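You operate a simulated robot arm through the tools that you are given. There is no shell and no other tool. Be economical: measure what you need, move in short steps, check, and stop when the job is done.

Carry out the task below with a simulated two-armed robot. There is one attempt and no reset: what you move stays moved.

JOB
Get line A running at 30 rpm: guard shut, gate open, then start.
Fine: the speed dial is set before the start too; one start, and it keeps running; other switches that are off end off; other dials, levers, probes and loose things here stay put.

The check looks at the end state, three seconds after you hand in, the way a careful person would. Anything else that was tipped, shoved, dropped, spilled or broken makes it a failure.

ROBOT AND FRAMES
Two 7-joint arms with fingered hands on one trunk, on a carriage that runs on a rail from [-342, 124] to [1425, -517] (x, y) and turns from -2.321 to 3.491 rad about z. Base frame: it is fixed where the carriage stands at the start and does not move with it; the origin is on the floor, on the carriage's upright axis, x ahead of it, y to its left, z up. Readings come in mm, rad, newtons and seconds.
The left shoulder is at the start at [70, 188, 1323], the right one opposite. With the tool pointing down near the work surface each hand reaches from about 100 to 300 mm from the robot's upright axis, wherever it stands, measured 20 degrees to its own side. Places, roughly: black jar [1750, -1250, 750]; blue block [1750, -1750, 750]; blue jar [1750, -1250, 750]; cart brake lever [2100, -1100, 800]; die block [2000, -1500, 750]; filter pot [2250, 0, 750]; green jar [1250, -1000, 1250]; grey tray [1750, -1500, 250]; line-a clamp lever [100, 800, 1000]; line-a doser switch [1700, 100, 1200]; line-a extruder [1100, 600, 700]; line-a filter lever [300, 1000, 1000]; line-a guard [600, 400, 900]; line-a rate dial [1600, 100, 1100]; line-a slide gate [1400, 400, 1200]; line-a speed dial [1500, 100, 1000]. Payload 4 kg a hand.
Tool frame (each hand has its own): the origin (TCP) lies between the finger pads and is the grasp point; the fingertips stand 26 mm ahead of it; z points along the fingers, y is the line along which they close. Largest opening 132 mm; the body of the gripper starts 73 mm behind the TCP. The gripper is a hand of 4 fingers: y runs from the thumb to the fingers, the wrist lies at [0, 0, -224] in the tool frame.
Orientation is that of the tool frame in the base frame, as a unit quaternion [w, x, y, z]. With the fingers straight down and closing along the base's y, the tool's x points along the base's -x, its y along +y and its z along -z.

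CONTROLS
- The arms move only by the tool nudge_tool. It takes "left_deltas", "right_deltas" or both (then of equal length, played together; a hand with none holds still); each is text: rows parted by semicolons, each of 6 numbers parted by spaces: the turn, a rotation vector about the base's x, y, z in rad, then the shift along the base's x, y, z in mm. In form: rx ry rz tx ty tz; .... A call has 1 to 12 rows; each row shifts and turns the commanded pose from where the row before left it. Each row takes 0.2 s and may step no farther than 50 mm and 0.15 rad from the row before; otherwise, the whole call is refused. Where a pose cannot be reached the arm comes as near as it can. A force on the tool above 40 N (or 10 N above the force at the start of the call, whichever is more), or a blocked arm, ends the call early, and 0.2 s more pass. In this call time passes only in rows, and 0.2 s behind the last. It gives the time, the measured TCP pose, the force on the tool (base axes), the opening and the grip force at its end, in the units of the frame above (readings bear some noise), with the torque about the TCP (base axes, N m) and any sound that the robot's microphone picked up.
- Cameras (640 x 400 px; columns grow to the right, rows downward): "scene" is now at [118.9, -25.7, 1526]; the picture's right is [-0.32, -0.95, 0.00], its down [-0.76, 0.25, -0.60] and it looks along [0.56, -0.19, -0.80] (base axes); focal length 214 px, centre (320, 200). "left" rides on the left gripper at [-73, 6, -94] in its tool frame; the picture's right is [-0.08, -1.00, 0.00], its down [0.78, -0.06, -0.62] and it looks along [0.61, -0.05, 0.79] (tool axes); focal length 230 px, centre (320, 200). "right" rides on the right gripper at [73, 6, -93] in its tool frame; the picture's right is [-0.08, 1.00, 0.00], its down [-0.78, -0.06, -0.62] and it looks along [-0.61, -0.05, 0.79] (tool axes); focal length 230 px, centre (320, 200). There is no depth. A picture from a camera that has moved, and an enlarged one, comes with that camera's place and axes in the base frame and with its lens.
- capture(camera): a new picture of that camera. The clock stands still meanwhile.
- slide_trunk(by): slides the trunk up (or, below 0, down) by that many mm; the arms and the scene camera ride with it, the base frame stays. It gives what a move gives, with no picture.
- base_move(legs): drives the robot by 1 to 6 legs, each [ahead, left, turn to the left] in mm, mm and rad, along the robot's own axes; the way and the turn of a leg run together, so that a leg with both is an arc; at most 1500 mm and 3.142 rad a leg. The arms and the cameras ride along, it lands a little off, and it stops where it bumps. It keeps to its track: a leg is cut to what the track allows. It gives what a move gives.
- curl_fingers(finger1, finger2, finger3, thumb_bend, hand): sets how far each is bent, from 0 (flat) to 1 (curled in); at 0.3 the hand is open as for a grip, at 0.7 the pads meet at the TCP. One left out holds its place. A second passes; each finger stops where it meets its share of the squeeze, and holds until it gets a number again. It is the only way to open and close the hand. It gives what a move gives, with no picture; readings hold the bend of each and the force on the fingers (four entries, about 0 where the hand has none), thumb and palm.
- aim_head(pan, tilt): turns the head with the scene camera to pan (to the left, within 1.501 rad either way) and tilt (down, from -0.506 to 1.204), counted from straight ahead of the robot. It gives what a move gives.
- inspect(camera, box): a new picture of the part [left, top, right, bottom] of that camera's present view, enlarged. The clock stands still meanwhile.
- sign_off(): hands the job in; it is judged then, once.

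Work in short steps. Places have to be worked out from the pictures, the camera data and where the tool is seen: move nearer, look again, correct. Check each grasp and each placing, and mend what went wrong. You have 120 turns and 92 pictures in all, those below and enlarged ones among them. Open the grippers and draw the arms clear of the work before you hand the job in, unless the task says otherwise; then end with one line.

The tools are called after ">>>" by a JSON object that holds its "name" and its "arguments". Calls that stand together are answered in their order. nudge_tool: Moves the arms, as the interface text tells. Its arguments: {"type":"object","properties":{"left_deltas":{"type":"string"},"right_deltas":{"type":"string"}},"required":[]} The other tools are called the same way: slide_trunk (by) slides the trunk up or down; curl_fingers (finger1, finger2, finger3, thumb_bend, hand) moves the fingers one by one; base_move (legs) drives the base; aim_head (pan, tilt) turns the head that bears the scene camera; capture (camera) takes a picture; inspect (camera, box) takes an enlarged picture of a part of a camera's view; sign_off () hands the job in.

At the start:

```text
time: 0.0
left_eef_pos: [330.5, 353.9, 1234.5]
left_tool_rot: [0.0, 0.0, 1.0, 0.001]
left_wrist_force: [-0.2, 0.1, 0.8]
left_moment: [0.01, 0.01, -0.03]
left_gripper_width: 131.8
left_finger_force: 0.0
left_shape: jaw
left_bend: [0.3, 0.3, 0.3, 0.3]
left_finger forces: [0.0, 0.0, 0.0, 0.0, 0.0, 0.0]
right_eef_pos: [558.9, -46.9, 1281.8]
right_tool_rot: [0.0, -0.001, 1.0, 0.0]
right_wrist_force: [-0.4, 0.3, 0.4]
right_moment: [0.02, 0.03, -0.01]
right_gripper_width: 131.7
right_finger_force: 0.1
right_shape: jaw
right_bend: [0.3, 0.3, 0.3, 0.3]
right_finger forces: [0.0, 0.0, 0.0, 0.1, 0.1, 0.0]
trunk travel left (down, up): [-800.0, 140.0]
robot x, y, heading: [1.3, 0.1, -0.003]
head pan, tilt: [-0.323, 0.934]
```

scene: 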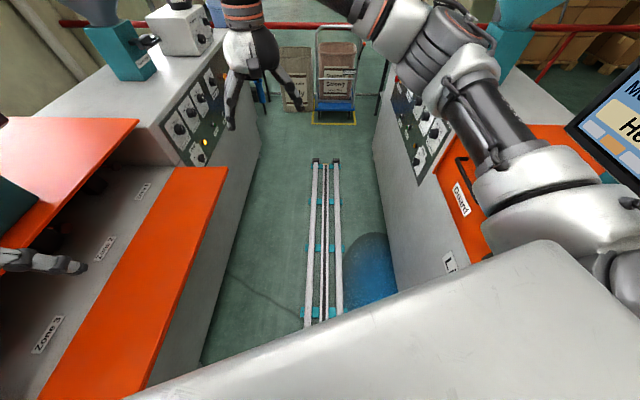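
right: 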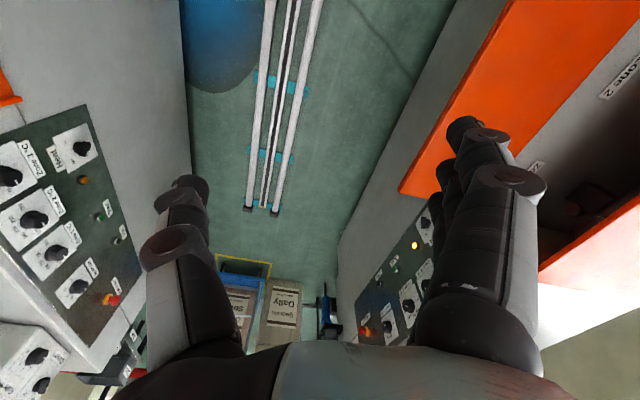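
left: 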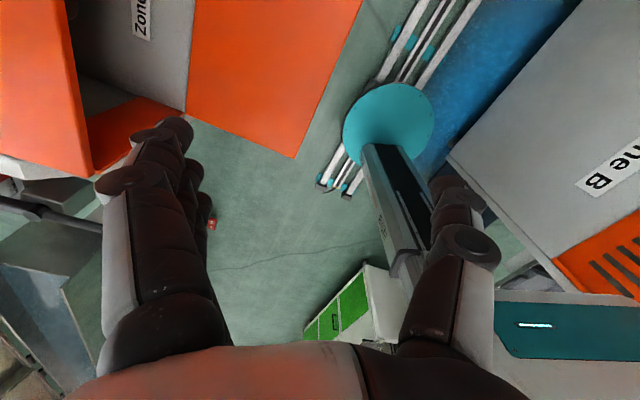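

The scene shows line A on the left with its guard raised. I'll pan the head left for a better look at the guard and panel.

>>> {"name": "aim_head", "arguments": {"pan": 0.5, "tilt": 0.5}}

>>> {"name": "capture", "arguments": {"camera": "scene"}}

```text
time: 1.1
left_eef_pos: [330.1, 353.7, 1234.1]
left_tool_rot: [0.0, 0.0, 1.0, 0.001]
left_wrist_force: [0.4, 1.2, 0.0]
left_moment: [0.02, 0.01, 0.0]
left_gripper_width: 131.8
left_finger_force: 0.1
left_shape: jaw
left_bend: [0.3, 0.3, 0.3, 0.3]
left_finger forces: [0.0, 0.0, 0.0, 0.0, 0.0, 0.1]
right_eef_pos: [558.2, -47.1, 1281.7]
right_tool_rot: [0.001, 0.0, 1.0, 0.0]
right_wrist_force: [-0.1, -0.5, -0.2]
right_moment: [0.02, -0.02, -0.02]
right_gripper_width: 131.9
right_finger_force: 0.0
right_shape: jaw
right_bend: [0.3, 0.3, 0.3, 0.3]
right_finger forces: [0.0, 0.1, 0.0, 0.1, 0.1, 0.0]
trunk travel left (down, up): [-800.0, 140.0]
robot x, y, heading: [-0.7, -2.8, 0.001]
head pan, tilt: [0.499, 0.499]
```

```text
88 pictures are left
camera scene: at [128.9, 41.1, 1562.2], right [0.48, -0.88, 0.0], down [-0.42, -0.23, -0.88], along [0.77, 0.42, -0.48], focal length 214 px, centre (320, 200)
```

scene: 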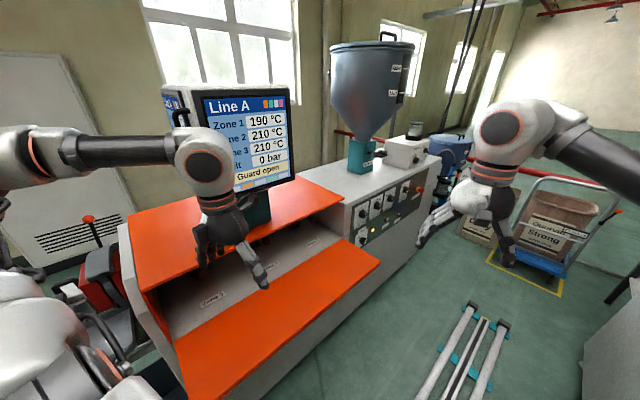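

The screen says "Guard open". I'll enlarge the guard and panel.

>>> {"name": "inspect", "arguments": {"camera": "scene", "box": [110, 170, 390, 400]}}

>>> {"name": "inspect", "arguments": {"camera": "scene", "box": [310, 20, 470, 260]}}

```text
1.74 times, centred on (250, 285) of scene
camera zoom: at [128.9, 41.1, 1562.2], right [0.48, -0.88, 0.0], down [-0.42, -0.23, -0.88], along [0.77, 0.42, -0.48], focal length 373 px, centre (442, 52)
```

zoom: 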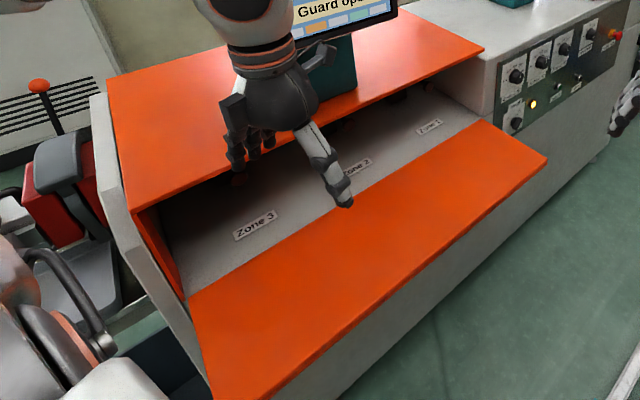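

```text
1.67 times, centred on (390, 140) of scene
camera zoom: at [128.9, 41.1, 1562.2], right [0.48, -0.88, 0.0], down [-0.42, -0.23, -0.88], along [0.77, 0.42, -0.48], focal length 358 px, centre (203, 300)
```

zoom: 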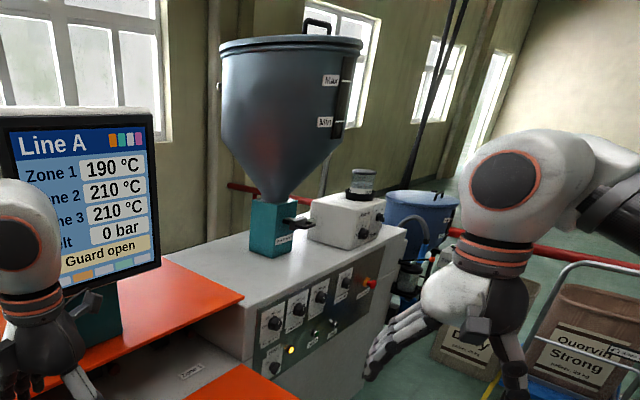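

From triangulation: flap hinge runs from about [242,617,854] to [949,364,854], its free edge is 246 mm out and nearly level, and the hood's front edge is at z≈1090. So the guard closes by swinging up 90°. I'll check the right side for clearance before turning the robot to face line A.

>>> {"name": "aim_head", "arguments": {"pan": -0.9, "tilt": 0.6}}

>>> {"name": "capture", "arguments": {"camera": "scene"}}

```text
time: 2.7
left_eef_pos: [330.0, 353.5, 1234.4]
left_tool_rot: [0.0, 0.0, 1.0, 0.0]
left_wrist_force: [-0.6, -0.3, 0.2]
left_moment: [-0.01, -0.02, 0.02]
left_gripper_width: 131.9
left_finger_force: 0.1
left_shape: jaw
left_bend: [0.3, 0.3, 0.3, 0.3]
left_finger forces: [0.1, 0.0, 0.0, 0.1, 0.1, 0.1]
right_eef_pos: [557.9, -47.4, 1282.0]
right_tool_rot: [0.0, 0.001, 1.0, 0.0]
right_wrist_force: [-1.1, -0.2, 0.2]
right_moment: [0.01, 0.0, 0.02]
right_gripper_width: 131.8
right_finger_force: 0.0
right_shape: jaw
right_bend: [0.3, 0.3, 0.3, 0.3]
right_finger forces: [0.0, 0.0, 0.1, 0.0, 0.0, 0.0]
trunk travel left (down, up): [-800.0, 140.0]
robot x, y, heading: [-1.1, -1.1, 0.003]
head pan, tilt: [-0.901, 0.6]
```

```text
85 pictures are left
camera scene: at [104.0, -71.5, 1553.2], right [-0.78, -0.62, 0.0], down [-0.35, 0.44, -0.83], along [0.51, -0.65, -0.56], focal length 214 px, centre (320, 200)
```

scene: 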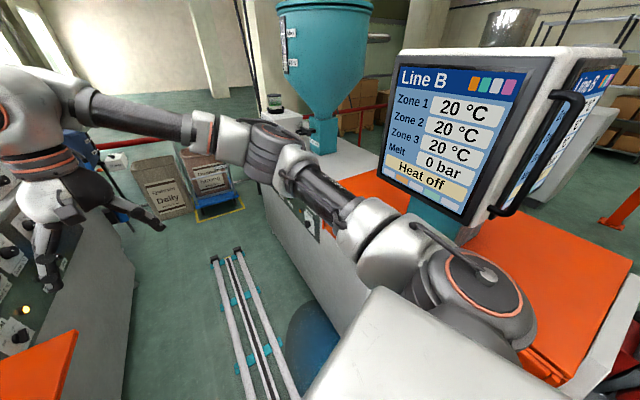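

Line B sits close on the right but the right elbow swings away from it when turning left. I'll drive 250 mm along the rail, then turn to face line A.

>>> {"name": "base_move", "arguments": {"legs": [[236, -85, 0], [0, 0, 0.6], [0, 0, 0.62]]}}

>>> {"name": "aim_head", "arguments": {"pan": 0, "tilt": 0.7}}

>>> {"name": "capture", "arguments": {"camera": "scene"}}

```text
time: 8.0
left_eef_pos: [22.1, 324.5, 1242.4]
left_tool_rot: [0.005, -0.572, 0.82, 0.007]
left_wrist_force: [-0.2, 0.2, -0.5]
left_moment: [0.02, -0.02, 0.0]
left_gripper_width: 132.0
left_finger_force: 0.1
left_shape: jaw
left_bend: [0.3, 0.3, 0.3, 0.3]
left_finger forces: [0.1, 0.0, 0.0, 0.0, 0.1, 0.0]
right_eef_pos: [477.5, 397.9, 1292.2]
right_tool_rot: [0.007, -0.574, 0.819, 0.01]
right_wrist_force: [-0.5, 0.1, -0.1]
right_moment: [0.0, 0.0, 0.02]
right_gripper_width: 131.7
right_finger_force: 0.0
right_shape: jaw
right_bend: [0.3, 0.3, 0.3, 0.3]
right_finger forces: [0.1, 0.0, 0.0, 0.0, 0.0, 0.0]
trunk travel left (down, up): [-800.0, 140.0]
robot x, y, heading: [241.5, -86.9, 1.217]
head pan, tilt: [-0.901, 0.6]
stopped in leg 3: the robot was blocked; the commanded pose is now the measured one
```

```text
time: 9.2
left_eef_pos: [21.3, 322.7, 1243.4]
left_tool_rot: [0.004, -0.573, 0.819, 0.008]
left_wrist_force: [0.2, 0.1, 0.2]
left_moment: [0.04, 0.02, -0.02]
left_gripper_width: 132.1
left_finger_force: 0.0
left_shape: jaw
left_bend: [0.3, 0.3, 0.3, 0.3]
left_finger forces: [0.1, 0.0, 0.0, 0.1, 0.0, 0.1]
right_eef_pos: [477.5, 397.9, 1293.0]
right_tool_rot: [0.007, -0.574, 0.819, 0.011]
right_wrist_force: [0.5, 0.0, -1.4]
right_moment: [-0.01, 0.0, -0.02]
right_gripper_width: 131.6
right_finger_force: 0.0
right_shape: jaw
right_bend: [0.3, 0.3, 0.3, 0.3]
right_finger forces: [0.1, 0.0, 0.1, 0.1, 0.0, 0.0]
trunk travel left (down, up): [-800.0, 140.0]
robot x, y, heading: [241.0, -86.9, 1.22]
head pan, tilt: [0.0, 0.7]
```

```text
84 pictures are left
camera scene: at [286.2, 9.2, 1546.7], right [0.94, -0.34, -0.01], down [-0.22, -0.59, -0.78], along [0.26, 0.73, -0.63], focal length 214 px, centre (320, 200)
```

scene: 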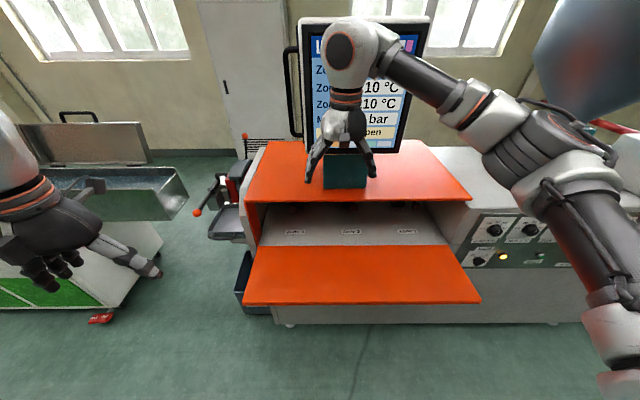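

The turn was blocked just at the end (heading 1.22, what I wanted). I need to know what touched, so I look to both sides.

>>> {"name": "aim_head", "arguments": {"pan": 1.5, "tilt": 0.6}}

>>> {"name": "capture", "arguments": {"camera": "scene"}}

>>> {"name": "aim_head", "arguments": {"pan": -1.5, "tilt": 0.6}}

>>> {"name": "capture", "arguments": {"camera": "scene"}}

```text
time: 10.8
left_eef_pos: [22.0, 323.4, 1242.5]
left_tool_rot: [0.004, -0.574, 0.819, 0.009]
left_wrist_force: [0.7, 0.1, 0.5]
left_moment: [0.02, 0.01, -0.03]
left_gripper_width: 132.1
left_finger_force: 0.0
left_shape: jaw
left_bend: [0.3, 0.3, 0.3, 0.3]
left_finger forces: [0.0, 0.0, 0.1, 0.0, 0.0, 0.0]
right_eef_pos: [475.6, 397.7, 1292.8]
right_tool_rot: [0.007, -0.574, 0.818, 0.009]
right_wrist_force: [0.2, 0.1, -0.1]
right_moment: [0.01, 0.01, 0.04]
right_gripper_width: 131.8
right_finger_force: 0.1
right_shape: jaw
right_bend: [0.3, 0.3, 0.3, 0.3]
right_finger forces: [0.1, 0.1, 0.0, 0.0, 0.0, 0.0]
trunk travel left (down, up): [-800.0, 140.0]
robot x, y, heading: [239.2, -89.8, 1.22]
head pan, tilt: [1.499, 0.6]
```

```text
83 pictures are left
camera scene: at [176.0, -34.4, 1554.7], right [0.41, 0.91, 0.02], down [0.51, -0.21, -0.83], along [-0.75, 0.35, -0.56], focal length 214 px, centre (320, 200)
```

scene: 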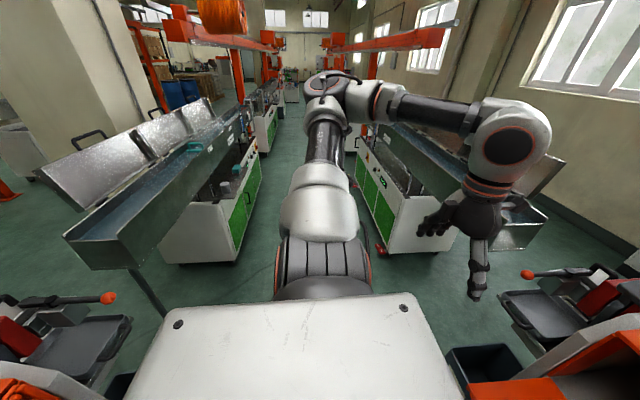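

```text
time: 13.4
left_eef_pos: [19.9, 323.4, 1241.6]
left_tool_rot: [0.004, -0.573, 0.82, 0.008]
left_wrist_force: [0.4, 0.0, 0.6]
left_moment: [0.03, -0.01, 0.0]
left_gripper_width: 131.8
left_finger_force: 0.1
left_shape: jaw
left_bend: [0.3, 0.3, 0.3, 0.3]
left_finger forces: [0.0, 0.0, 0.0, 0.0, 0.1, 0.0]
right_eef_pos: [475.7, 398.4, 1293.6]
right_tool_rot: [0.007, -0.575, 0.818, 0.01]
right_wrist_force: [0.9, -0.1, -0.3]
right_moment: [-0.02, -0.01, 0.02]
right_gripper_width: 131.9
right_finger_force: 0.1
right_shape: jaw
right_bend: [0.3, 0.3, 0.3, 0.3]
right_finger forces: [0.0, 0.0, 0.1, 0.0, 0.0, 0.0]
trunk travel left (down, up): [-800.0, 140.0]
robot x, y, heading: [236.4, -89.0, 1.222]
head pan, tilt: [-1.499, 0.6]
```

```text
82 pictures are left
camera scene: at [340.9, -94.7, 1553.3], right [-0.27, -0.96, -0.02], down [-0.54, 0.17, -0.82], along [0.79, -0.22, -0.57], focal length 214 px, centre (320, 200)
```

scene: 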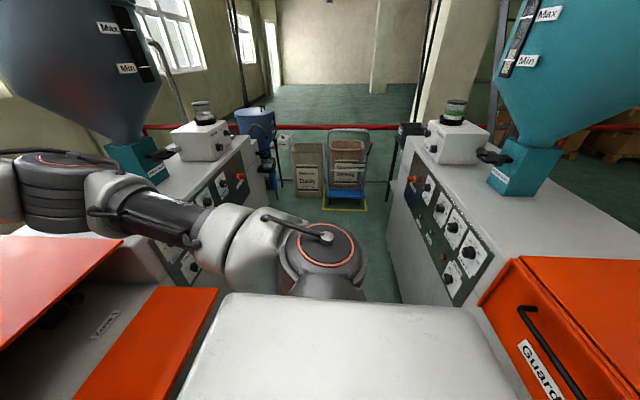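

The robot appears tilted slightly (camera axis z -0.02, hands 8–10 mm high), so its base is pressing on something. I'll back off the turn a bit.

>>> {"name": "base_move", "arguments": {"legs": [[0, 0, -0.12]]}}

```text
time: 14.4
left_eef_pos: [74.7, 359.4, 1237.2]
left_tool_rot: [0.002, -0.522, 0.853, 0.002]
left_wrist_force: [0.5, -0.5, -0.2]
left_moment: [0.0, 0.01, 0.0]
left_gripper_width: 131.8
left_finger_force: 0.1
left_shape: jaw
left_bend: [0.3, 0.3, 0.3, 0.3]
left_finger forces: [0.0, 0.1, 0.0, 0.0, 0.0, 0.1]
right_eef_pos: [536.1, 380.0, 1286.5]
right_tool_rot: [0.002, -0.522, 0.853, 0.004]
right_wrist_force: [0.2, -0.3, 0.0]
right_moment: [-0.02, -0.01, 0.04]
right_gripper_width: 132.1
right_finger_force: 0.1
right_shape: jaw
right_bend: [0.3, 0.3, 0.3, 0.3]
right_finger forces: [0.0, 0.0, 0.0, 0.0, 0.0, 0.0]
trunk travel left (down, up): [-800.0, 140.0]
robot x, y, heading: [238.7, -87.6, 1.093]
head pan, tilt: [-1.499, 0.6]
```

Tilt mostly released. I look down ahead to see the clearance between the robot's front and the flap.

>>> {"name": "aim_head", "arguments": {"pan": 0.3, "tilt": 1.2}}

>>> {"name": "capture", "arguments": {"camera": "scene"}}

>>> {"name": "aim_head", "arguments": {"pan": -1.5, "tilt": 1.2}}

>>> {"name": "capture", "arguments": {"camera": "scene"}}

```text
time: 16.2
left_eef_pos: [74.5, 359.1, 1237.9]
left_tool_rot: [0.002, -0.521, 0.854, 0.003]
left_wrist_force: [-0.1, 0.0, -1.0]
left_moment: [-0.02, 0.02, 0.0]
left_gripper_width: 131.9
left_finger_force: 0.1
left_shape: jaw
left_bend: [0.3, 0.3, 0.3, 0.3]
left_finger forces: [0.0, 0.1, 0.1, 0.0, 0.0, 0.0]
right_eef_pos: [535.7, 378.7, 1285.6]
right_tool_rot: [0.002, -0.521, 0.854, 0.003]
right_wrist_force: [-0.2, -0.1, -0.2]
right_moment: [-0.01, 0.01, -0.03]
right_gripper_width: 131.8
right_finger_force: 0.1
right_shape: jaw
right_bend: [0.3, 0.3, 0.3, 0.3]
right_finger forces: [0.0, 0.0, 0.0, 0.0, 0.0, 0.0]
trunk travel left (down, up): [-800.0, 140.0]
robot x, y, heading: [239.2, -90.1, 1.099]
head pan, tilt: [0.3, 1.201]
```

```text
81 pictures are left
camera scene: at [270.1, -0.8, 1509.3], right [0.98, -0.17, 0.0], down [-0.16, -0.91, -0.37], along [0.06, 0.36, -0.93], focal length 214 px, centre (320, 200)
```

scene: 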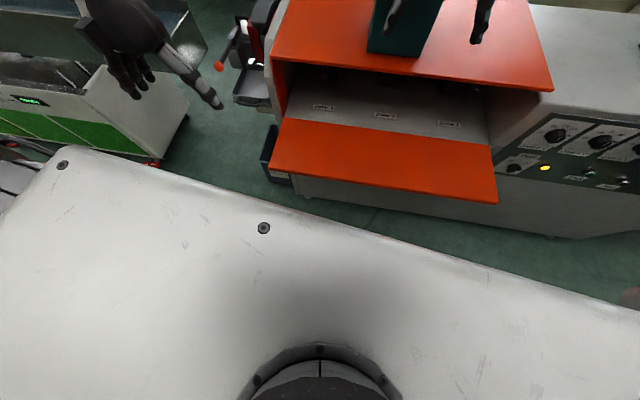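

```text
time: 18.0
left_eef_pos: [74.1, 359.5, 1237.8]
left_tool_rot: [0.003, -0.522, 0.853, 0.003]
left_wrist_force: [0.2, 0.6, -0.2]
left_moment: [0.01, -0.01, -0.05]
left_gripper_width: 132.0
left_finger_force: 0.0
left_shape: jaw
left_bend: [0.3, 0.3, 0.3, 0.3]
left_finger forces: [0.0, 0.0, 0.1, 0.0, 0.0, 0.0]
right_eef_pos: [536.4, 379.4, 1285.8]
right_tool_rot: [0.003, -0.521, 0.853, 0.004]
right_wrist_force: [0.1, -0.3, -0.1]
right_moment: [-0.01, 0.01, -0.01]
right_gripper_width: 131.9
right_finger_force: 0.1
right_shape: jaw
right_bend: [0.3, 0.3, 0.3, 0.3]
right_finger forces: [0.1, 0.0, 0.0, 0.0, 0.1, 0.1]
trunk travel left (down, up): [-800.0, 140.0]
robot x, y, heading: [235.6, -88.2, 1.094]
head pan, tilt: [-1.499, 1.201]
```

```text
80 pictures are left
camera scene: at [311.7, -77.7, 1508.7], right [-0.39, -0.92, -0.01], down [-0.86, 0.37, -0.36], along [0.33, -0.13, -0.93], focal length 214 px, centre (320, 200)
```

scene: 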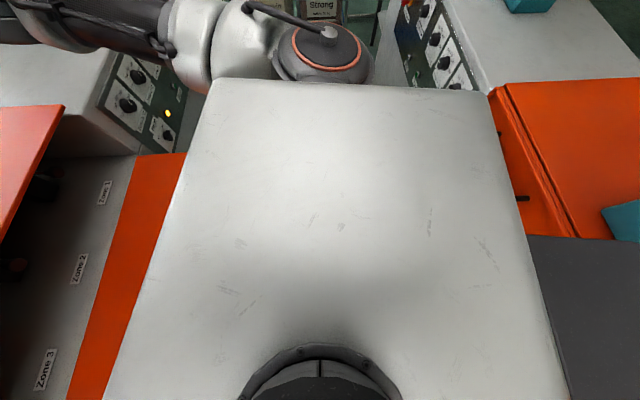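

The rail is nearer line B (its front about 470 mm behind the axis), so the robot's rear likely met something there near full turn. I'll work at heading ≈0.9 instead and move ~100 mm along the rail, then look from there.

>>> {"name": "base_move", "arguments": {"legs": [[0, 0, -0.2], [32, -95, 0]]}}

>>> {"name": "aim_head", "arguments": {"pan": 0.4, "tilt": 0.7}}

>>> {"name": "capture", "arguments": {"camera": "scene"}}

>>> {"name": "capture", "arguments": {"camera": "left"}}

```text
time: 19.9
left_eef_pos: [260.5, 359.5, 1233.5]
left_tool_rot: [0.001, -0.433, 0.901, -0.001]
left_wrist_force: [0.3, 0.3, -0.4]
left_moment: [-0.01, 0.02, -0.01]
left_gripper_width: 131.9
left_finger_force: 0.2
left_shape: jaw
left_bend: [0.3, 0.3, 0.3, 0.3]
left_finger forces: [0.1, 0.1, 0.0, 0.0, 0.1, 0.0]
right_eef_pos: [716.7, 286.2, 1282.8]
right_tool_rot: [0.002, -0.433, 0.902, 0.0]
right_wrist_force: [0.7, -0.2, 1.9]
right_moment: [0.0, 0.0, 0.0]
right_gripper_width: 131.9
right_finger_force: 0.1
right_shape: jaw
right_bend: [0.3, 0.3, 0.3, 0.3]
right_finger forces: [0.0, 0.1, 0.0, 0.1, 0.0, 0.0]
trunk travel left (down, up): [-800.0, 140.0]
robot x, y, heading: [332.3, -123.1, 0.889]
head pan, tilt: [-1.499, 1.201]
```

```text
time: 21.8
left_eef_pos: [263.5, 359.2, 1233.4]
left_tool_rot: [0.0, -0.433, 0.901, 0.0]
left_wrist_force: [-0.5, 0.3, 0.7]
left_moment: [0.04, 0.0, 0.0]
left_gripper_width: 131.8
left_finger_force: 0.0
left_shape: jaw
left_bend: [0.3, 0.3, 0.3, 0.3]
left_finger forces: [0.0, 0.0, 0.0, 0.0, 0.1, 0.0]
right_eef_pos: [720.6, 285.6, 1282.9]
right_tool_rot: [0.002, -0.433, 0.901, 0.0]
right_wrist_force: [0.3, -1.0, -0.3]
right_moment: [-0.01, 0.02, -0.02]
right_gripper_width: 132.0
right_finger_force: 0.0
right_shape: jaw
right_bend: [0.3, 0.3, 0.3, 0.3]
right_finger forces: [0.0, 0.0, 0.0, 0.1, 0.1, 0.0]
trunk travel left (down, up): [-800.0, 140.0]
robot x, y, heading: [334.2, -117.7, 0.892]
head pan, tilt: [0.4, 0.7]
```

```text
79 pictures are left
camera scene: at [385.9, -2.2, 1544.5], right [0.96, -0.27, 0.0], down [-0.18, -0.62, -0.76], along [0.21, 0.74, -0.64], focal length 214 px, centre (320, 200)
```

scene: 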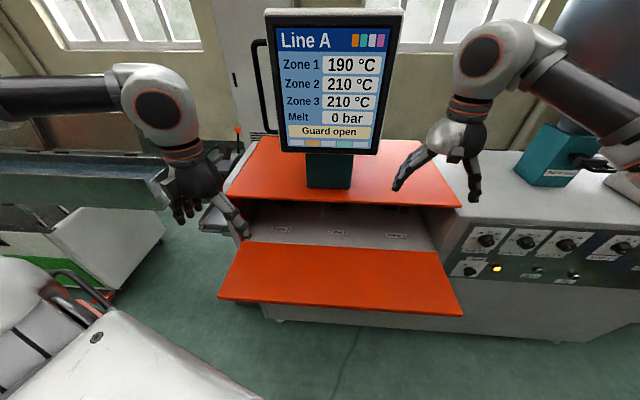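

```text
78 pictures are left
camera left: at [304.5, 418.6, 1327.6], right [0.83, -0.56, 0.0], down [-0.44, -0.65, 0.62], along [-0.35, -0.51, -0.79], focal length 230 px, centre (320, 200)
```

left: 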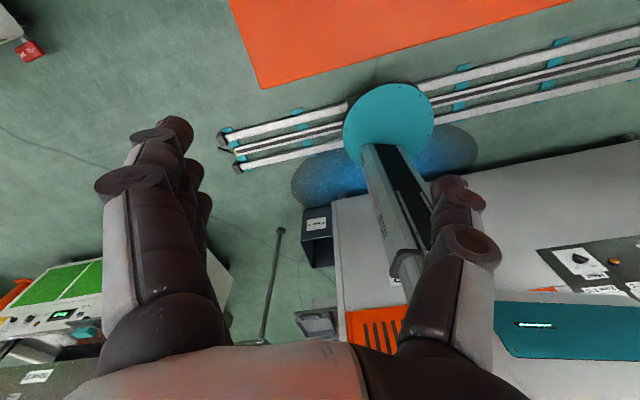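

All clear here. I'll lower the trunk 200 mm, then turn the left hand about the line axis so that its fingers point toward the machine and 45° up, while pulling the right hand back from the flap's swing.

>>> {"name": "slide_trunk", "arguments": {"by": -200}}

>>> {"name": "nudge_tool", "arguments": {"left_deltas": "0.137 -0.050 0 -1 -3 0;0.137 -0.050 0 -1 -3 0;0.137 -0.050 0 -1 -3 0;0.137 -0.050 0 -1 -3 0;0.137 -0.050 0 -1 -3 0;0.137 -0.050 0 -1 -3 0;0.137 -0.050 0 -1 -3 0;0.137 -0.050 0 -1 -3 0;0.137 -0.050 0 -1 -3 0;0.137 -0.050 0 -1 -3 0", "right_deltas": "0 0 0 -6 -17 15;0 0 0 -6 -17 15;0 0 0 -6 -17 15;0 0 0 -6 -17 15;0 0 0 -6 -17 15;0 0 0 -6 -17 15;0 0 0 -6 -17 15;0 0 0 -6 -17 15;0 0 0 -6 -17 15;0 0 0 0 0 0"}}

>>> {"name": "capture", "arguments": {"camera": "scene"}}

```text
time: 23.9
left_eef_pos: [263.3, 358.7, 1035.0]
left_tool_rot: [0.0, -0.433, 0.901, 0.0]
left_wrist_force: [0.6, -0.2, -0.8]
left_moment: [0.01, -0.01, 0.01]
left_gripper_width: 132.1
left_finger_force: 0.1
left_shape: jaw
left_bend: [0.3, 0.3, 0.3, 0.3]
left_finger forces: [0.0, 0.1, 0.0, 0.0, 0.0, 0.0]
right_eef_pos: [719.3, 285.0, 1082.7]
right_tool_rot: [0.0, -0.433, 0.901, 0.0]
right_wrist_force: [-0.1, -0.3, -0.8]
right_moment: [-0.04, -0.01, -0.05]
right_gripper_width: 132.1
right_finger_force: 0.0
right_shape: jaw
right_bend: [0.3, 0.3, 0.3, 0.3]
right_finger forces: [0.1, 0.0, 0.0, 0.1, 0.0, 0.0]
trunk travel left (down, up): [-600.0, 340.0]
robot x, y, heading: [333.4, -122.9, 0.895]
head pan, tilt: [0.4, 0.7]
```

```text
time: 26.1
left_eef_pos: [280.7, 483.5, 1167.6]
left_tool_rot: [0.411, -0.355, 0.739, 0.399]
left_wrist_force: [-0.6, 0.5, 0.3]
left_moment: [-0.05, 0.02, 0.0]
left_gripper_width: 131.7
left_finger_force: 0.0
left_shape: jaw
left_bend: [0.3, 0.3, 0.3, 0.3]
left_finger forces: [0.0, 0.0, 0.0, 0.1, 0.0, 0.1]
left hand out of reach, approached as far as the arm can: row 4, 5, 6, 7, 8, 9, 10
right_eef_pos: [664.7, 133.6, 1217.6]
right_tool_rot: [0.0, -0.432, 0.902, 0.0]
right_wrist_force: [-0.8, 0.9, 0.1]
right_moment: [0.0, 0.0, -0.01]
right_gripper_width: 131.9
right_finger_force: 0.1
right_shape: jaw
right_bend: [0.3, 0.3, 0.3, 0.3]
right_finger forces: [0.2, 0.1, 0.0, 0.0, 0.1, 0.0]
trunk travel left (down, up): [-600.0, 340.0]
robot x, y, heading: [332.7, -119.3, 0.893]
head pan, tilt: [0.4, 0.7]
```

```text
77 pictures are left
camera scene: at [387.2, -0.8, 1344.4], right [0.96, -0.27, 0.0], down [-0.18, -0.62, -0.76], along [0.21, 0.73, -0.65], focal length 214 px, centre (320, 200)
```

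scene: 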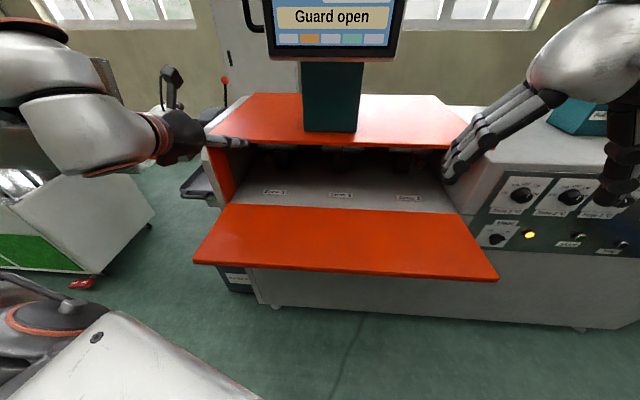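

The left arm folds too tightly there. I'll shift the left hand sideways along the line (away from the shoulder) and lower, beyond the flap's end.

>>> {"name": "nudge_tool", "arguments": {"left_deltas": "0 0 0 -30 11 0;0 0 0 -30 11 0;0 0 0 -30 11 0;0 0 0 -30 11 0;0 0 0 -30 11 -20;0 0 0 -30 11 -30;0 0 0 0 0 -40;0 0 0 0 0 -40"}}

>>> {"name": "capture", "arguments": {"camera": "scene"}}

```text
time: 27.9
left_eef_pos: [101.4, 548.2, 1033.9]
left_tool_rot: [0.42, -0.349, 0.73, 0.41]
left_wrist_force: [0.1, -0.2, 0.6]
left_moment: [0.01, -0.01, -0.01]
left_gripper_width: 132.0
left_finger_force: 0.1
left_shape: jaw
left_bend: [0.3, 0.3, 0.3, 0.3]
left_finger forces: [0.0, 0.1, 0.0, 0.0, 0.0, 0.0]
right_eef_pos: [662.5, 132.3, 1217.3]
right_tool_rot: [0.001, -0.433, 0.901, 0.001]
right_wrist_force: [0.3, 0.6, 0.0]
right_moment: [-0.01, -0.01, 0.0]
right_gripper_width: 132.0
right_finger_force: 0.0
right_shape: jaw
right_bend: [0.3, 0.3, 0.3, 0.3]
right_finger forces: [0.0, 0.0, 0.0, 0.0, 0.1, 0.1]
trunk travel left (down, up): [-600.0, 340.0]
robot x, y, heading: [330.7, -121.7, 0.898]
head pan, tilt: [0.4, 0.7]
```

```text
76 pictures are left
camera scene: at [385.1, -1.8, 1344.6], right [0.96, -0.27, 0.0], down [-0.18, -0.62, -0.76], along [0.21, 0.74, -0.64], focal length 214 px, centre (320, 200)
```

scene: 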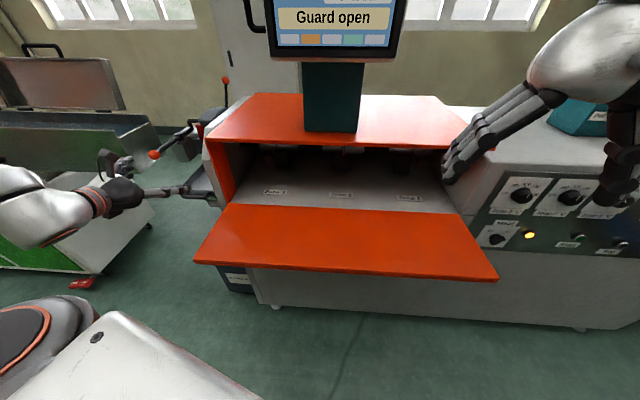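

Hand now points toward line A off the flap's end. I pull back, lower it below flap height and tilt it up further.

>>> {"name": "nudge_tool", "arguments": {"left_deltas": "0 0 0 -12 -34 0;0 0 0 -12 -34 0;0 0 0 -12 -34 -20;0 0 0 -12 -34 -30;0 0 0 -10 -30 -30;0.094 -0.034 0 -6 -18 -40;0.094 -0.034 0 0 0 -40;0.094 -0.034 0 0 0 -40;0.094 -0.034 0 0 0 -40;0.094 -0.034 0 0 0 -40;0.094 -0.034 0 0 0 0;0.094 -0.034 0 0 0 0"}}

>>> {"name": "curl_fingers", "arguments": {"hand": "left", "finger1": 0.7, "finger2": 0.7, "finger3": 0.7, "thumb_bend": 0.7}}

>>> {"name": "capture", "arguments": {"camera": "scene"}}

```text
time: 30.5
left_eef_pos: [36.2, 604.8, 789.7]
left_tool_rot: [0.593, -0.239, 0.506, 0.579]
left_wrist_force: [-0.7, 0.0, -0.5]
left_moment: [0.0, 0.04, -0.03]
left_gripper_width: 131.9
left_finger_force: 0.0
left_shape: jaw
left_bend: [0.3, 0.3, 0.3, 0.3]
left_finger forces: [0.0, 0.0, 0.1, 0.0, 0.1, 0.0]
left hand out of reach, approached as far as the arm can: row 3, 4, 5, 6, 7, 8, 9, 11, 12
right_eef_pos: [664.2, 132.8, 1218.0]
right_tool_rot: [0.001, -0.433, 0.901, 0.0]
right_wrist_force: [0.0, 0.1, 0.5]
right_moment: [-0.03, 0.0, 0.04]
right_gripper_width: 131.8
right_finger_force: 0.1
right_shape: jaw
right_bend: [0.3, 0.3, 0.3, 0.3]
right_finger forces: [0.0, 0.0, 0.1, 0.0, 0.0, 0.0]
trunk travel left (down, up): [-600.0, 340.0]
robot x, y, heading: [331.6, -122.2, 0.894]
head pan, tilt: [0.4, 0.7]
```

```text
time: 31.5
left_eef_pos: [35.3, 605.3, 788.9]
left_tool_rot: [0.592, -0.239, 0.506, 0.579]
left_wrist_force: [-0.4, -1.3, -1.3]
left_moment: [0.0, 0.01, -0.03]
left_gripper_width: 14.6
left_finger_force: 0.1
left_shape: fingers
left_bend: [0.7, 0.7, 0.7, 0.7]
left_finger forces: [0.0, 0.1, 0.0, 0.0, 0.0, 0.0]
right_eef_pos: [664.3, 132.1, 1218.2]
right_tool_rot: [0.0, -0.434, 0.901, 0.0]
right_wrist_force: [1.0, -0.2, -1.0]
right_moment: [0.01, -0.02, -0.01]
right_gripper_width: 132.1
right_finger_force: 0.0
right_shape: jaw
right_bend: [0.3, 0.3, 0.3, 0.3]
right_finger forces: [0.1, 0.1, 0.0, 0.0, 0.0, 0.0]
trunk travel left (down, up): [-600.0, 340.0]
robot x, y, heading: [335.6, -120.3, 0.896]
head pan, tilt: [0.4, 0.7]
```

```text
75 pictures are left
camera scene: at [385.7, -2.1, 1344.6], right [0.96, -0.27, 0.0], down [-0.18, -0.62, -0.76], along [0.21, 0.74, -0.64], focal length 214 px, centre (320, 200)
```

scene: 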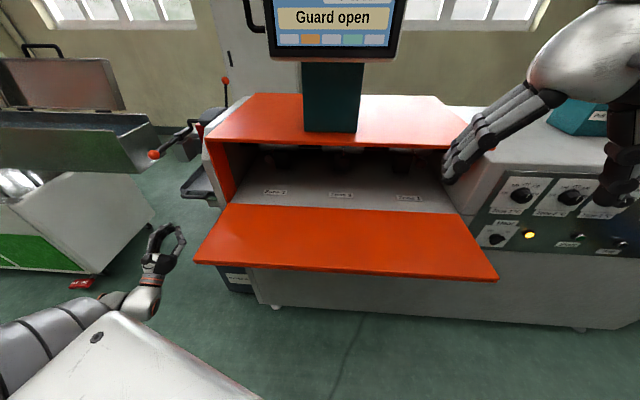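

The left arm can hold this pose only further out, so I'll use the base: turn left 0.2 rad (brings the hand back to n≈465), then look.

>>> {"name": "base_move", "arguments": {"legs": [[0, 0, 0.17]]}}

>>> {"name": "capture", "arguments": {"camera": "scene"}}

>>> {"name": "capture", "arguments": {"camera": "left"}}

```text
time: 32.6
left_eef_pos: [-82.5, 545.0, 788.9]
left_tool_rot: [0.541, -0.282, 0.484, 0.627]
left_wrist_force: [0.2, -0.2, 0.0]
left_moment: [0.0, 0.01, -0.01]
left_gripper_width: 14.5
left_finger_force: 0.1
left_shape: fingers
left_bend: [0.7, 0.7, 0.7, 0.7]
left_finger forces: [0.0, 0.0, 0.0, 0.0, 0.1, 0.0]
right_eef_pos: [616.1, 183.7, 1218.4]
right_tool_rot: [0.001, -0.507, 0.862, 0.001]
right_wrist_force: [-0.3, 0.1, 0.2]
right_moment: [0.0, 0.0, 0.0]
right_gripper_width: 131.7
right_finger_force: 0.1
right_shape: jaw
right_bend: [0.3, 0.3, 0.3, 0.3]
right_finger forces: [0.1, 0.1, 0.0, 0.1, 0.0, 0.0]
trunk travel left (down, up): [-600.0, 340.0]
robot x, y, heading: [333.0, -121.2, 1.067]
head pan, tilt: [0.4, 0.7]
```

```text
74 pictures are left
camera scene: at [364.6, 5.3, 1344.6], right [0.99, -0.11, 0.0], down [-0.07, -0.64, -0.76], along [0.08, 0.76, -0.64], focal length 214 px, centre (320, 200)
```

scene: 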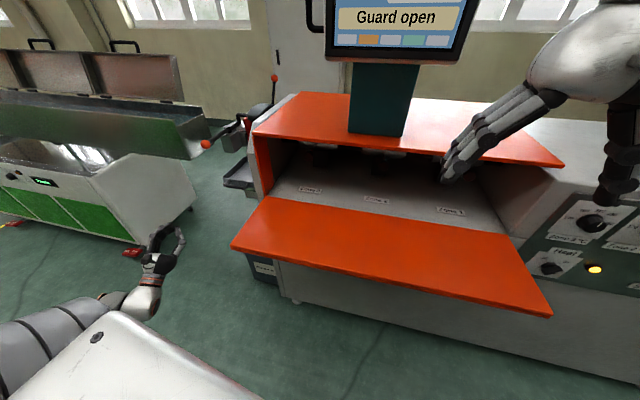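

```text
73 pictures are left
camera left: at [-84.5, 429.7, 821.0], right [0.97, -0.09, -0.23], down [-0.25, -0.25, -0.94], along [0.02, 0.97, -0.26], focal length 230 px, centre (320, 200)
```

left: 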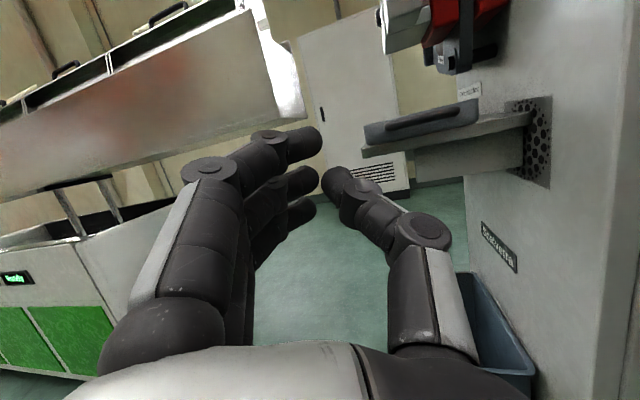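

Hand at line coordinate a≈-264, n≈485, z 789 and clear. Lower trunk 30 mm for margin, then drive 430 mm along the rail to bring the hand beneath the flap.

>>> {"name": "slide_trunk", "arguments": {"by": -30}}

>>> {"name": "base_move", "arguments": {"legs": [[67, -425, 0]]}}

>>> {"name": "aim_head", "arguments": {"pan": 0.8, "tilt": 0.7}}

>>> {"name": "capture", "arguments": {"camera": "scene"}}

>>> {"name": "capture", "arguments": {"camera": "left"}}

```text
time: 33.4
left_eef_pos: [-81.4, 545.1, 759.8]
left_tool_rot: [0.542, -0.281, 0.484, 0.627]
left_wrist_force: [0.2, 0.4, 0.8]
left_moment: [0.01, 0.02, 0.02]
left_gripper_width: 14.6
left_finger_force: 0.1
left_shape: fingers
left_bend: [0.7, 0.7, 0.7, 0.7]
left_finger forces: [0.1, 0.0, 0.0, 0.1, 0.0, 0.0]
right_eef_pos: [616.4, 183.6, 1189.0]
right_tool_rot: [0.002, -0.507, 0.862, 0.002]
right_wrist_force: [-0.1, -0.4, -0.3]
right_moment: [0.0, -0.04, 0.03]
right_gripper_width: 131.9
right_finger_force: 0.1
right_shape: jaw
right_bend: [0.3, 0.3, 0.3, 0.3]
right_finger forces: [0.0, 0.0, 0.0, 0.0, 0.0, 0.0]
trunk travel left (down, up): [-570.0, 370.0]
robot x, y, heading: [331.2, -117.2, 1.063]
head pan, tilt: [0.4, 0.7]
```

```text
time: 36.0
left_eef_pos: [311.8, 402.3, 760.1]
left_tool_rot: [0.541, -0.281, 0.484, 0.627]
left_wrist_force: [-0.4, -0.6, -0.2]
left_moment: [-0.04, 0.01, 0.01]
left_gripper_width: 14.7
left_finger_force: 0.0
left_shape: fingers
left_bend: [0.7, 0.7, 0.7, 0.7]
left_finger forces: [0.1, 0.0, 0.1, 0.0, 0.1, 0.1]
right_eef_pos: [1010.5, 42.2, 1188.3]
right_tool_rot: [0.001, -0.507, 0.862, 0.001]
right_wrist_force: [0.1, -0.4, -0.5]
right_moment: [0.0, -0.01, -0.01]
right_gripper_width: 131.9
right_finger_force: 0.0
right_shape: jaw
right_bend: [0.3, 0.3, 0.3, 0.3]
right_finger forces: [0.0, 0.0, 0.0, 0.1, 0.0, 0.0]
trunk travel left (down, up): [-570.0, 370.0]
robot x, y, heading: [729.1, -263.9, 1.067]
head pan, tilt: [0.4, 0.7]
```

```text
time: 36.8
left_eef_pos: [312.4, 401.8, 760.7]
left_tool_rot: [0.541, -0.281, 0.483, 0.628]
left_wrist_force: [-0.1, -0.8, 0.8]
left_moment: [0.02, -0.01, 0.01]
left_gripper_width: 14.4
left_finger_force: 0.1
left_shape: fingers
left_bend: [0.7, 0.7, 0.7, 0.7]
left_finger forces: [0.0, 0.0, 0.1, 0.0, 0.1, 0.0]
right_eef_pos: [1010.8, 41.7, 1189.0]
right_tool_rot: [0.001, -0.508, 0.861, 0.001]
right_wrist_force: [0.0, 0.8, -0.6]
right_moment: [-0.01, 0.04, -0.01]
right_gripper_width: 132.0
right_finger_force: 0.0
right_shape: jaw
right_bend: [0.3, 0.3, 0.3, 0.3]
right_finger forces: [0.0, 0.0, 0.0, 0.1, 0.0, 0.0]
trunk travel left (down, up): [-570.0, 370.0]
robot x, y, heading: [727.8, -261.3, 1.062]
head pan, tilt: [0.799, 0.7]
```

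```text
72 pictures are left
camera scene: at [725.7, -141.0, 1314.6], right [0.96, 0.29, 0.0], down [0.19, -0.62, -0.76], along [-0.22, 0.73, -0.64], focal length 214 px, centre (320, 200)
```

scene: 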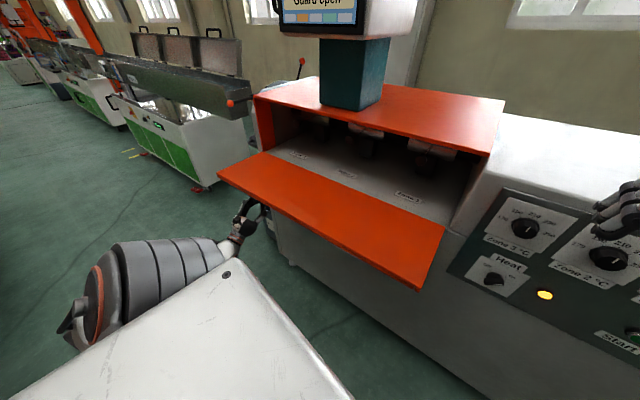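

```text
71 pictures are left
camera left: at [309.2, 285.7, 791.0], right [0.97, -0.08, -0.23], down [-0.25, -0.25, -0.94], along [0.02, 0.97, -0.26], focal length 230 px, centre (320, 200)
```

left: 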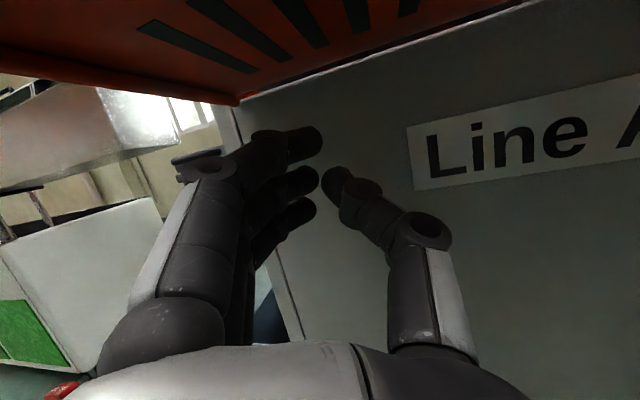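

The hand is under the flap at a≈156, n≈485. I raise it until it meets the flap's underside.

>>> {"name": "nudge_tool", "arguments": {"left_deltas": "0 0 0 0 0 20;0 0 0 0 0 20;0 0 0 0 0 15;0 0 0 0 0 15;0 0 0 0 0 15"}}

>>> {"name": "capture", "arguments": {"camera": "left"}}

```text
time: 38.0
left_eef_pos: [311.3, 400.4, 841.1]
left_tool_rot: [0.54, -0.285, 0.485, 0.627]
left_wrist_force: [-3.8, 2.0, -12.1]
left_moment: [-0.22, -0.12, 0.05]
left_gripper_width: 12.6
left_finger_force: 6.1
left_shape: fingers
left_bend: [0.71, 0.7, 0.7, 0.7]
left_finger forces: [12.2, 0.0, 0.0, 0.1, 0.0, 0.0]
right_eef_pos: [1008.6, 43.3, 1189.3]
right_tool_rot: [0.001, -0.508, 0.861, 0.0]
right_wrist_force: [0.0, 0.5, -0.3]
right_moment: [-0.02, -0.03, 0.02]
right_gripper_width: 132.1
right_finger_force: 0.0
right_shape: jaw
right_bend: [0.3, 0.3, 0.3, 0.3]
right_finger forces: [0.0, 0.1, 0.1, 0.0, 0.0, 0.1]
trunk travel left (down, up): [-570.0, 370.0]
robot x, y, heading: [729.4, -263.5, 1.065]
head pan, tilt: [0.799, 0.7]
```

```text
70 pictures are left
camera left: at [307.9, 285.9, 873.1], right [0.97, -0.08, -0.23], down [-0.25, -0.25, -0.94], along [0.02, 0.96, -0.26], focal length 230 px, centre (320, 200)
```

left: 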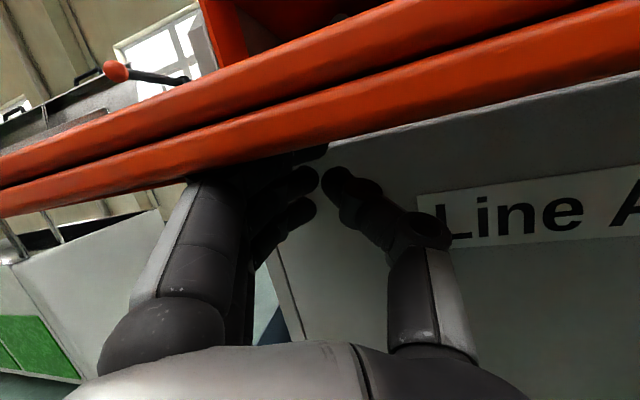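

Finger 1 carries the flap with 12 N. I follow the hinge arc to about 35°.

>>> {"name": "nudge_tool", "arguments": {"left_deltas": "0 0 0 0 0 20;0 0 0 0.5 1 20;0 0 0 1 2 20;0 0 0 1 3 20;0 0 0 2 4 18"}}

>>> {"name": "capture", "arguments": {"camera": "scene"}}

```text
time: 39.2
left_eef_pos: [316.4, 412.1, 943.3]
left_tool_rot: [0.541, -0.282, 0.483, 0.628]
left_wrist_force: [-2.0, -2.7, -9.1]
left_moment: [-0.01, 0.03, 0.0]
left_gripper_width: 10.4
left_finger_force: 4.6
left_shape: fingers
left_bend: [0.73, 0.7, 0.7, 0.7]
left_finger forces: [9.1, 0.1, 0.1, 0.0, 0.0, 0.0]
right_eef_pos: [1010.3, 41.7, 1188.8]
right_tool_rot: [0.001, -0.508, 0.861, 0.001]
right_wrist_force: [0.3, 0.1, -0.4]
right_moment: [-0.01, 0.01, 0.01]
right_gripper_width: 131.9
right_finger_force: 0.0
right_shape: jaw
right_bend: [0.3, 0.3, 0.3, 0.3]
right_finger forces: [0.0, 0.0, 0.0, 0.1, 0.0, 0.1]
trunk travel left (down, up): [-570.0, 370.0]
robot x, y, heading: [722.8, -263.8, 1.062]
head pan, tilt: [0.799, 0.7]
```

```text
69 pictures are left
camera scene: at [725.2, -140.5, 1314.5], right [0.96, 0.29, 0.0], down [0.19, -0.62, -0.76], along [-0.22, 0.73, -0.64], focal length 214 px, centre (320, 200)
```

scene: 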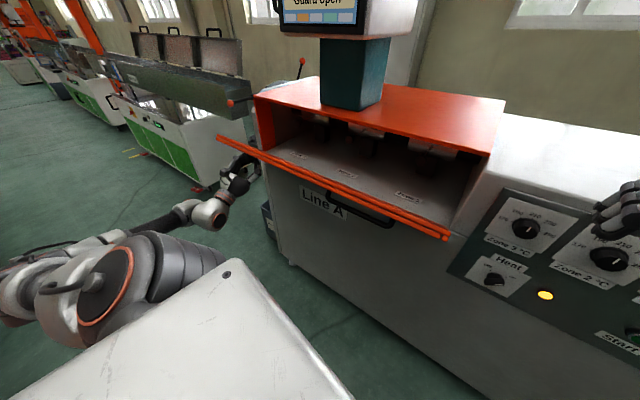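

The flap is swinging up smoothly. I continue along the arc to about 70°.

>>> {"name": "nudge_tool", "arguments": {"left_deltas": "0 0 0 3 9 17;0 0 0 4 12 16;0 0 0 5 14 15;0 0 0 6 15 13;0 0 0 6 17 12;0 0 0 6 18 10"}}

>>> {"name": "capture", "arguments": {"camera": "scene"}}

```text
time: 40.6
left_eef_pos: [345.3, 497.6, 1026.7]
left_tool_rot: [0.541, -0.282, 0.483, 0.628]
left_wrist_force: [-1.0, -2.2, -0.9]
left_moment: [-0.01, 0.02, 0.02]
left_gripper_width: 12.8
left_finger_force: 1.2
left_shape: fingers
left_bend: [0.7, 0.7, 0.7, 0.71]
left_finger forces: [0.0, 0.0, 0.0, 0.0, 2.9, 0.0]
right_eef_pos: [1010.8, 41.0, 1187.6]
right_tool_rot: [0.001, -0.508, 0.861, 0.001]
right_wrist_force: [-1.1, -1.3, 0.4]
right_moment: [-0.03, 0.03, 0.03]
right_gripper_width: 131.9
right_finger_force: 0.1
right_shape: jaw
right_bend: [0.3, 0.3, 0.3, 0.3]
right_finger forces: [0.0, 0.0, 0.0, 0.0, 0.0, 0.0]
trunk travel left (down, up): [-570.0, 370.0]
robot x, y, heading: [727.5, -263.3, 1.067]
head pan, tilt: [0.799, 0.7]
```

```text
68 pictures are left
camera scene: at [726.0, -141.1, 1314.6], right [0.96, 0.29, 0.0], down [0.19, -0.62, -0.76], along [-0.22, 0.73, -0.64], focal length 214 px, centre (320, 200)
```

scene: 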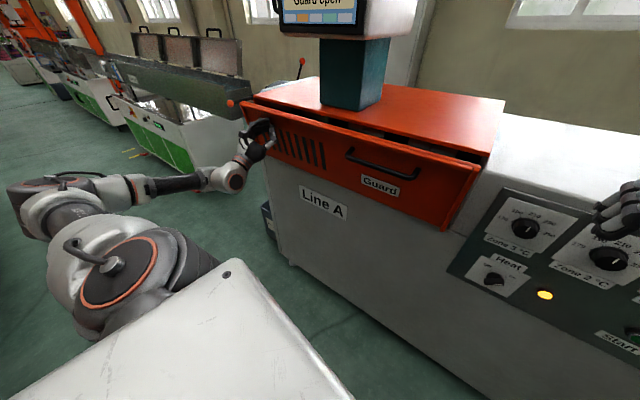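

The guard is nearly closed. I push straight toward the machine the last bit.

>>> {"name": "nudge_tool", "arguments": {"left_deltas": "0 0 0 5 14 4;0 0 0 5 14 3;0 0 0 4 12 1;0 0 0 4 12 0;0 0 0 4 10 0"}}

>>> {"name": "capture", "arguments": {"camera": "scene"}}

```text
time: 41.6
left_eef_pos: [355.5, 532.2, 1036.4]
left_tool_rot: [0.537, -0.283, 0.481, 0.633]
left_wrist_force: [-9.7, -33.1, 3.4]
left_moment: [-0.22, 0.16, 0.29]
left_gripper_width: 12.1
left_finger_force: 18.0
left_shape: fingers
left_bend: [0.7, 0.69, 0.76, 0.72]
left_finger forces: [0.0, 0.0, 23.6, 0.0, 11.5, 0.0]
right_eef_pos: [1009.2, 38.9, 1189.2]
right_tool_rot: [0.001, -0.51, 0.86, 0.004]
right_wrist_force: [0.2, -1.7, -0.4]
right_moment: [0.0, 0.01, 0.01]
right_gripper_width: 132.0
right_finger_force: 0.1
right_shape: jaw
right_bend: [0.3, 0.3, 0.3, 0.3]
right_finger forces: [0.1, 0.0, 0.0, 0.0, 0.1, 0.0]
trunk travel left (down, up): [-570.0, 370.0]
robot x, y, heading: [730.8, -262.5, 1.071]
head pan, tilt: [0.799, 0.7]
stopped in row 4 (left hand): the force on the tool passed its limit at 46 N (the readings are from after the stop); the commanded pose is now the measured one
```

```text
67 pictures are left
camera scene: at [725.1, -146.8, 1315.3], right [0.96, 0.29, 0.0], down [0.19, -0.61, -0.77], along [-0.23, 0.73, -0.64], focal length 214 px, centre (320, 200)
```

scene: 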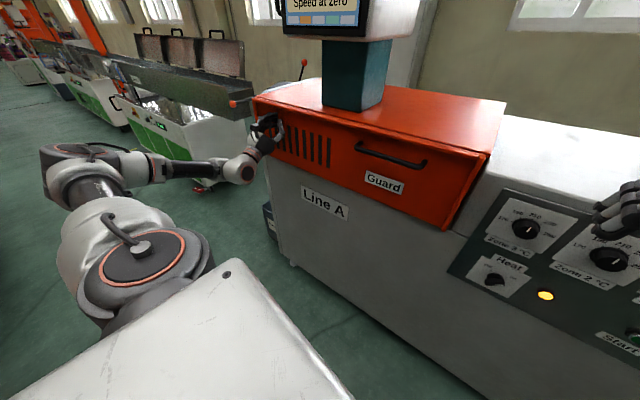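

The guard is shut and the screen now says "Speed at zero". I withdraw the left hand and check that it stays shut.

>>> {"name": "nudge_tool", "arguments": {"left_deltas": "0 0 0 -5 -15 0;0 0 0 -10 -28 0;0 0 0 -10 -28 0"}}

>>> {"name": "aim_head", "arguments": {"pan": 0, "tilt": 0.5}}

>>> {"name": "capture", "arguments": {"camera": "scene"}}

```text
time: 42.4
left_eef_pos: [333.6, 468.7, 1029.8]
left_tool_rot: [0.539, -0.283, 0.485, 0.629]
left_wrist_force: [-0.6, 0.5, -0.5]
left_moment: [-0.02, -0.02, -0.03]
left_gripper_width: 13.4
left_finger_force: 0.0
left_shape: fingers
left_bend: [0.7, 0.7, 0.7, 0.7]
left_finger forces: [0.0, 0.0, 0.0, 0.1, 0.1, 0.1]
right_eef_pos: [1010.8, 42.8, 1189.1]
right_tool_rot: [0.0, -0.51, 0.86, 0.001]
right_wrist_force: [-0.1, 0.1, 0.4]
right_moment: [-0.01, -0.01, 0.02]
right_gripper_width: 131.8
right_finger_force: 0.1
right_shape: jaw
right_bend: [0.3, 0.3, 0.3, 0.3]
right_finger forces: [0.0, 0.0, 0.0, 0.0, 0.0, 0.0]
trunk travel left (down, up): [-570.0, 370.0]
robot x, y, heading: [727.1, -265.3, 1.073]
head pan, tilt: [0.799, 0.7]
```

```text
time: 43.5
left_eef_pos: [331.8, 468.5, 1029.9]
left_tool_rot: [0.538, -0.283, 0.483, 0.63]
left_wrist_force: [0.0, -0.5, -0.4]
left_moment: [-0.01, 0.01, 0.02]
left_gripper_width: 13.7
left_finger_force: 0.0
left_shape: fingers
left_bend: [0.7, 0.7, 0.7, 0.7]
left_finger forces: [0.0, 0.0, 0.0, 0.0, 0.0, 0.1]
right_eef_pos: [1009.9, 42.5, 1188.2]
right_tool_rot: [0.001, -0.51, 0.86, 0.0]
right_wrist_force: [-1.2, -0.1, 0.1]
right_moment: [0.02, -0.01, -0.03]
right_gripper_width: 132.0
right_finger_force: 0.0
right_shape: jaw
right_bend: [0.3, 0.3, 0.3, 0.3]
right_finger forces: [0.0, 0.1, 0.0, 0.1, 0.0, 0.0]
trunk travel left (down, up): [-570.0, 370.0]
robot x, y, heading: [726.5, -265.1, 1.061]
head pan, tilt: [0.0, 0.499]
```

```text
66 pictures are left
camera scene: at [794.0, -142.5, 1332.2], right [0.88, -0.48, 0.0], down [-0.23, -0.42, -0.88], along [0.42, 0.77, -0.48], focal length 214 px, centre (320, 200)
```

scene: 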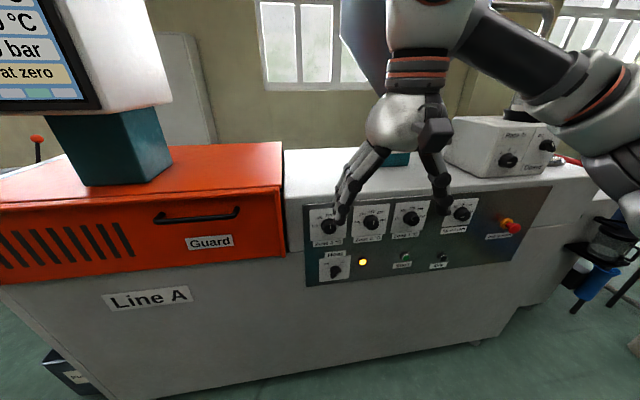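

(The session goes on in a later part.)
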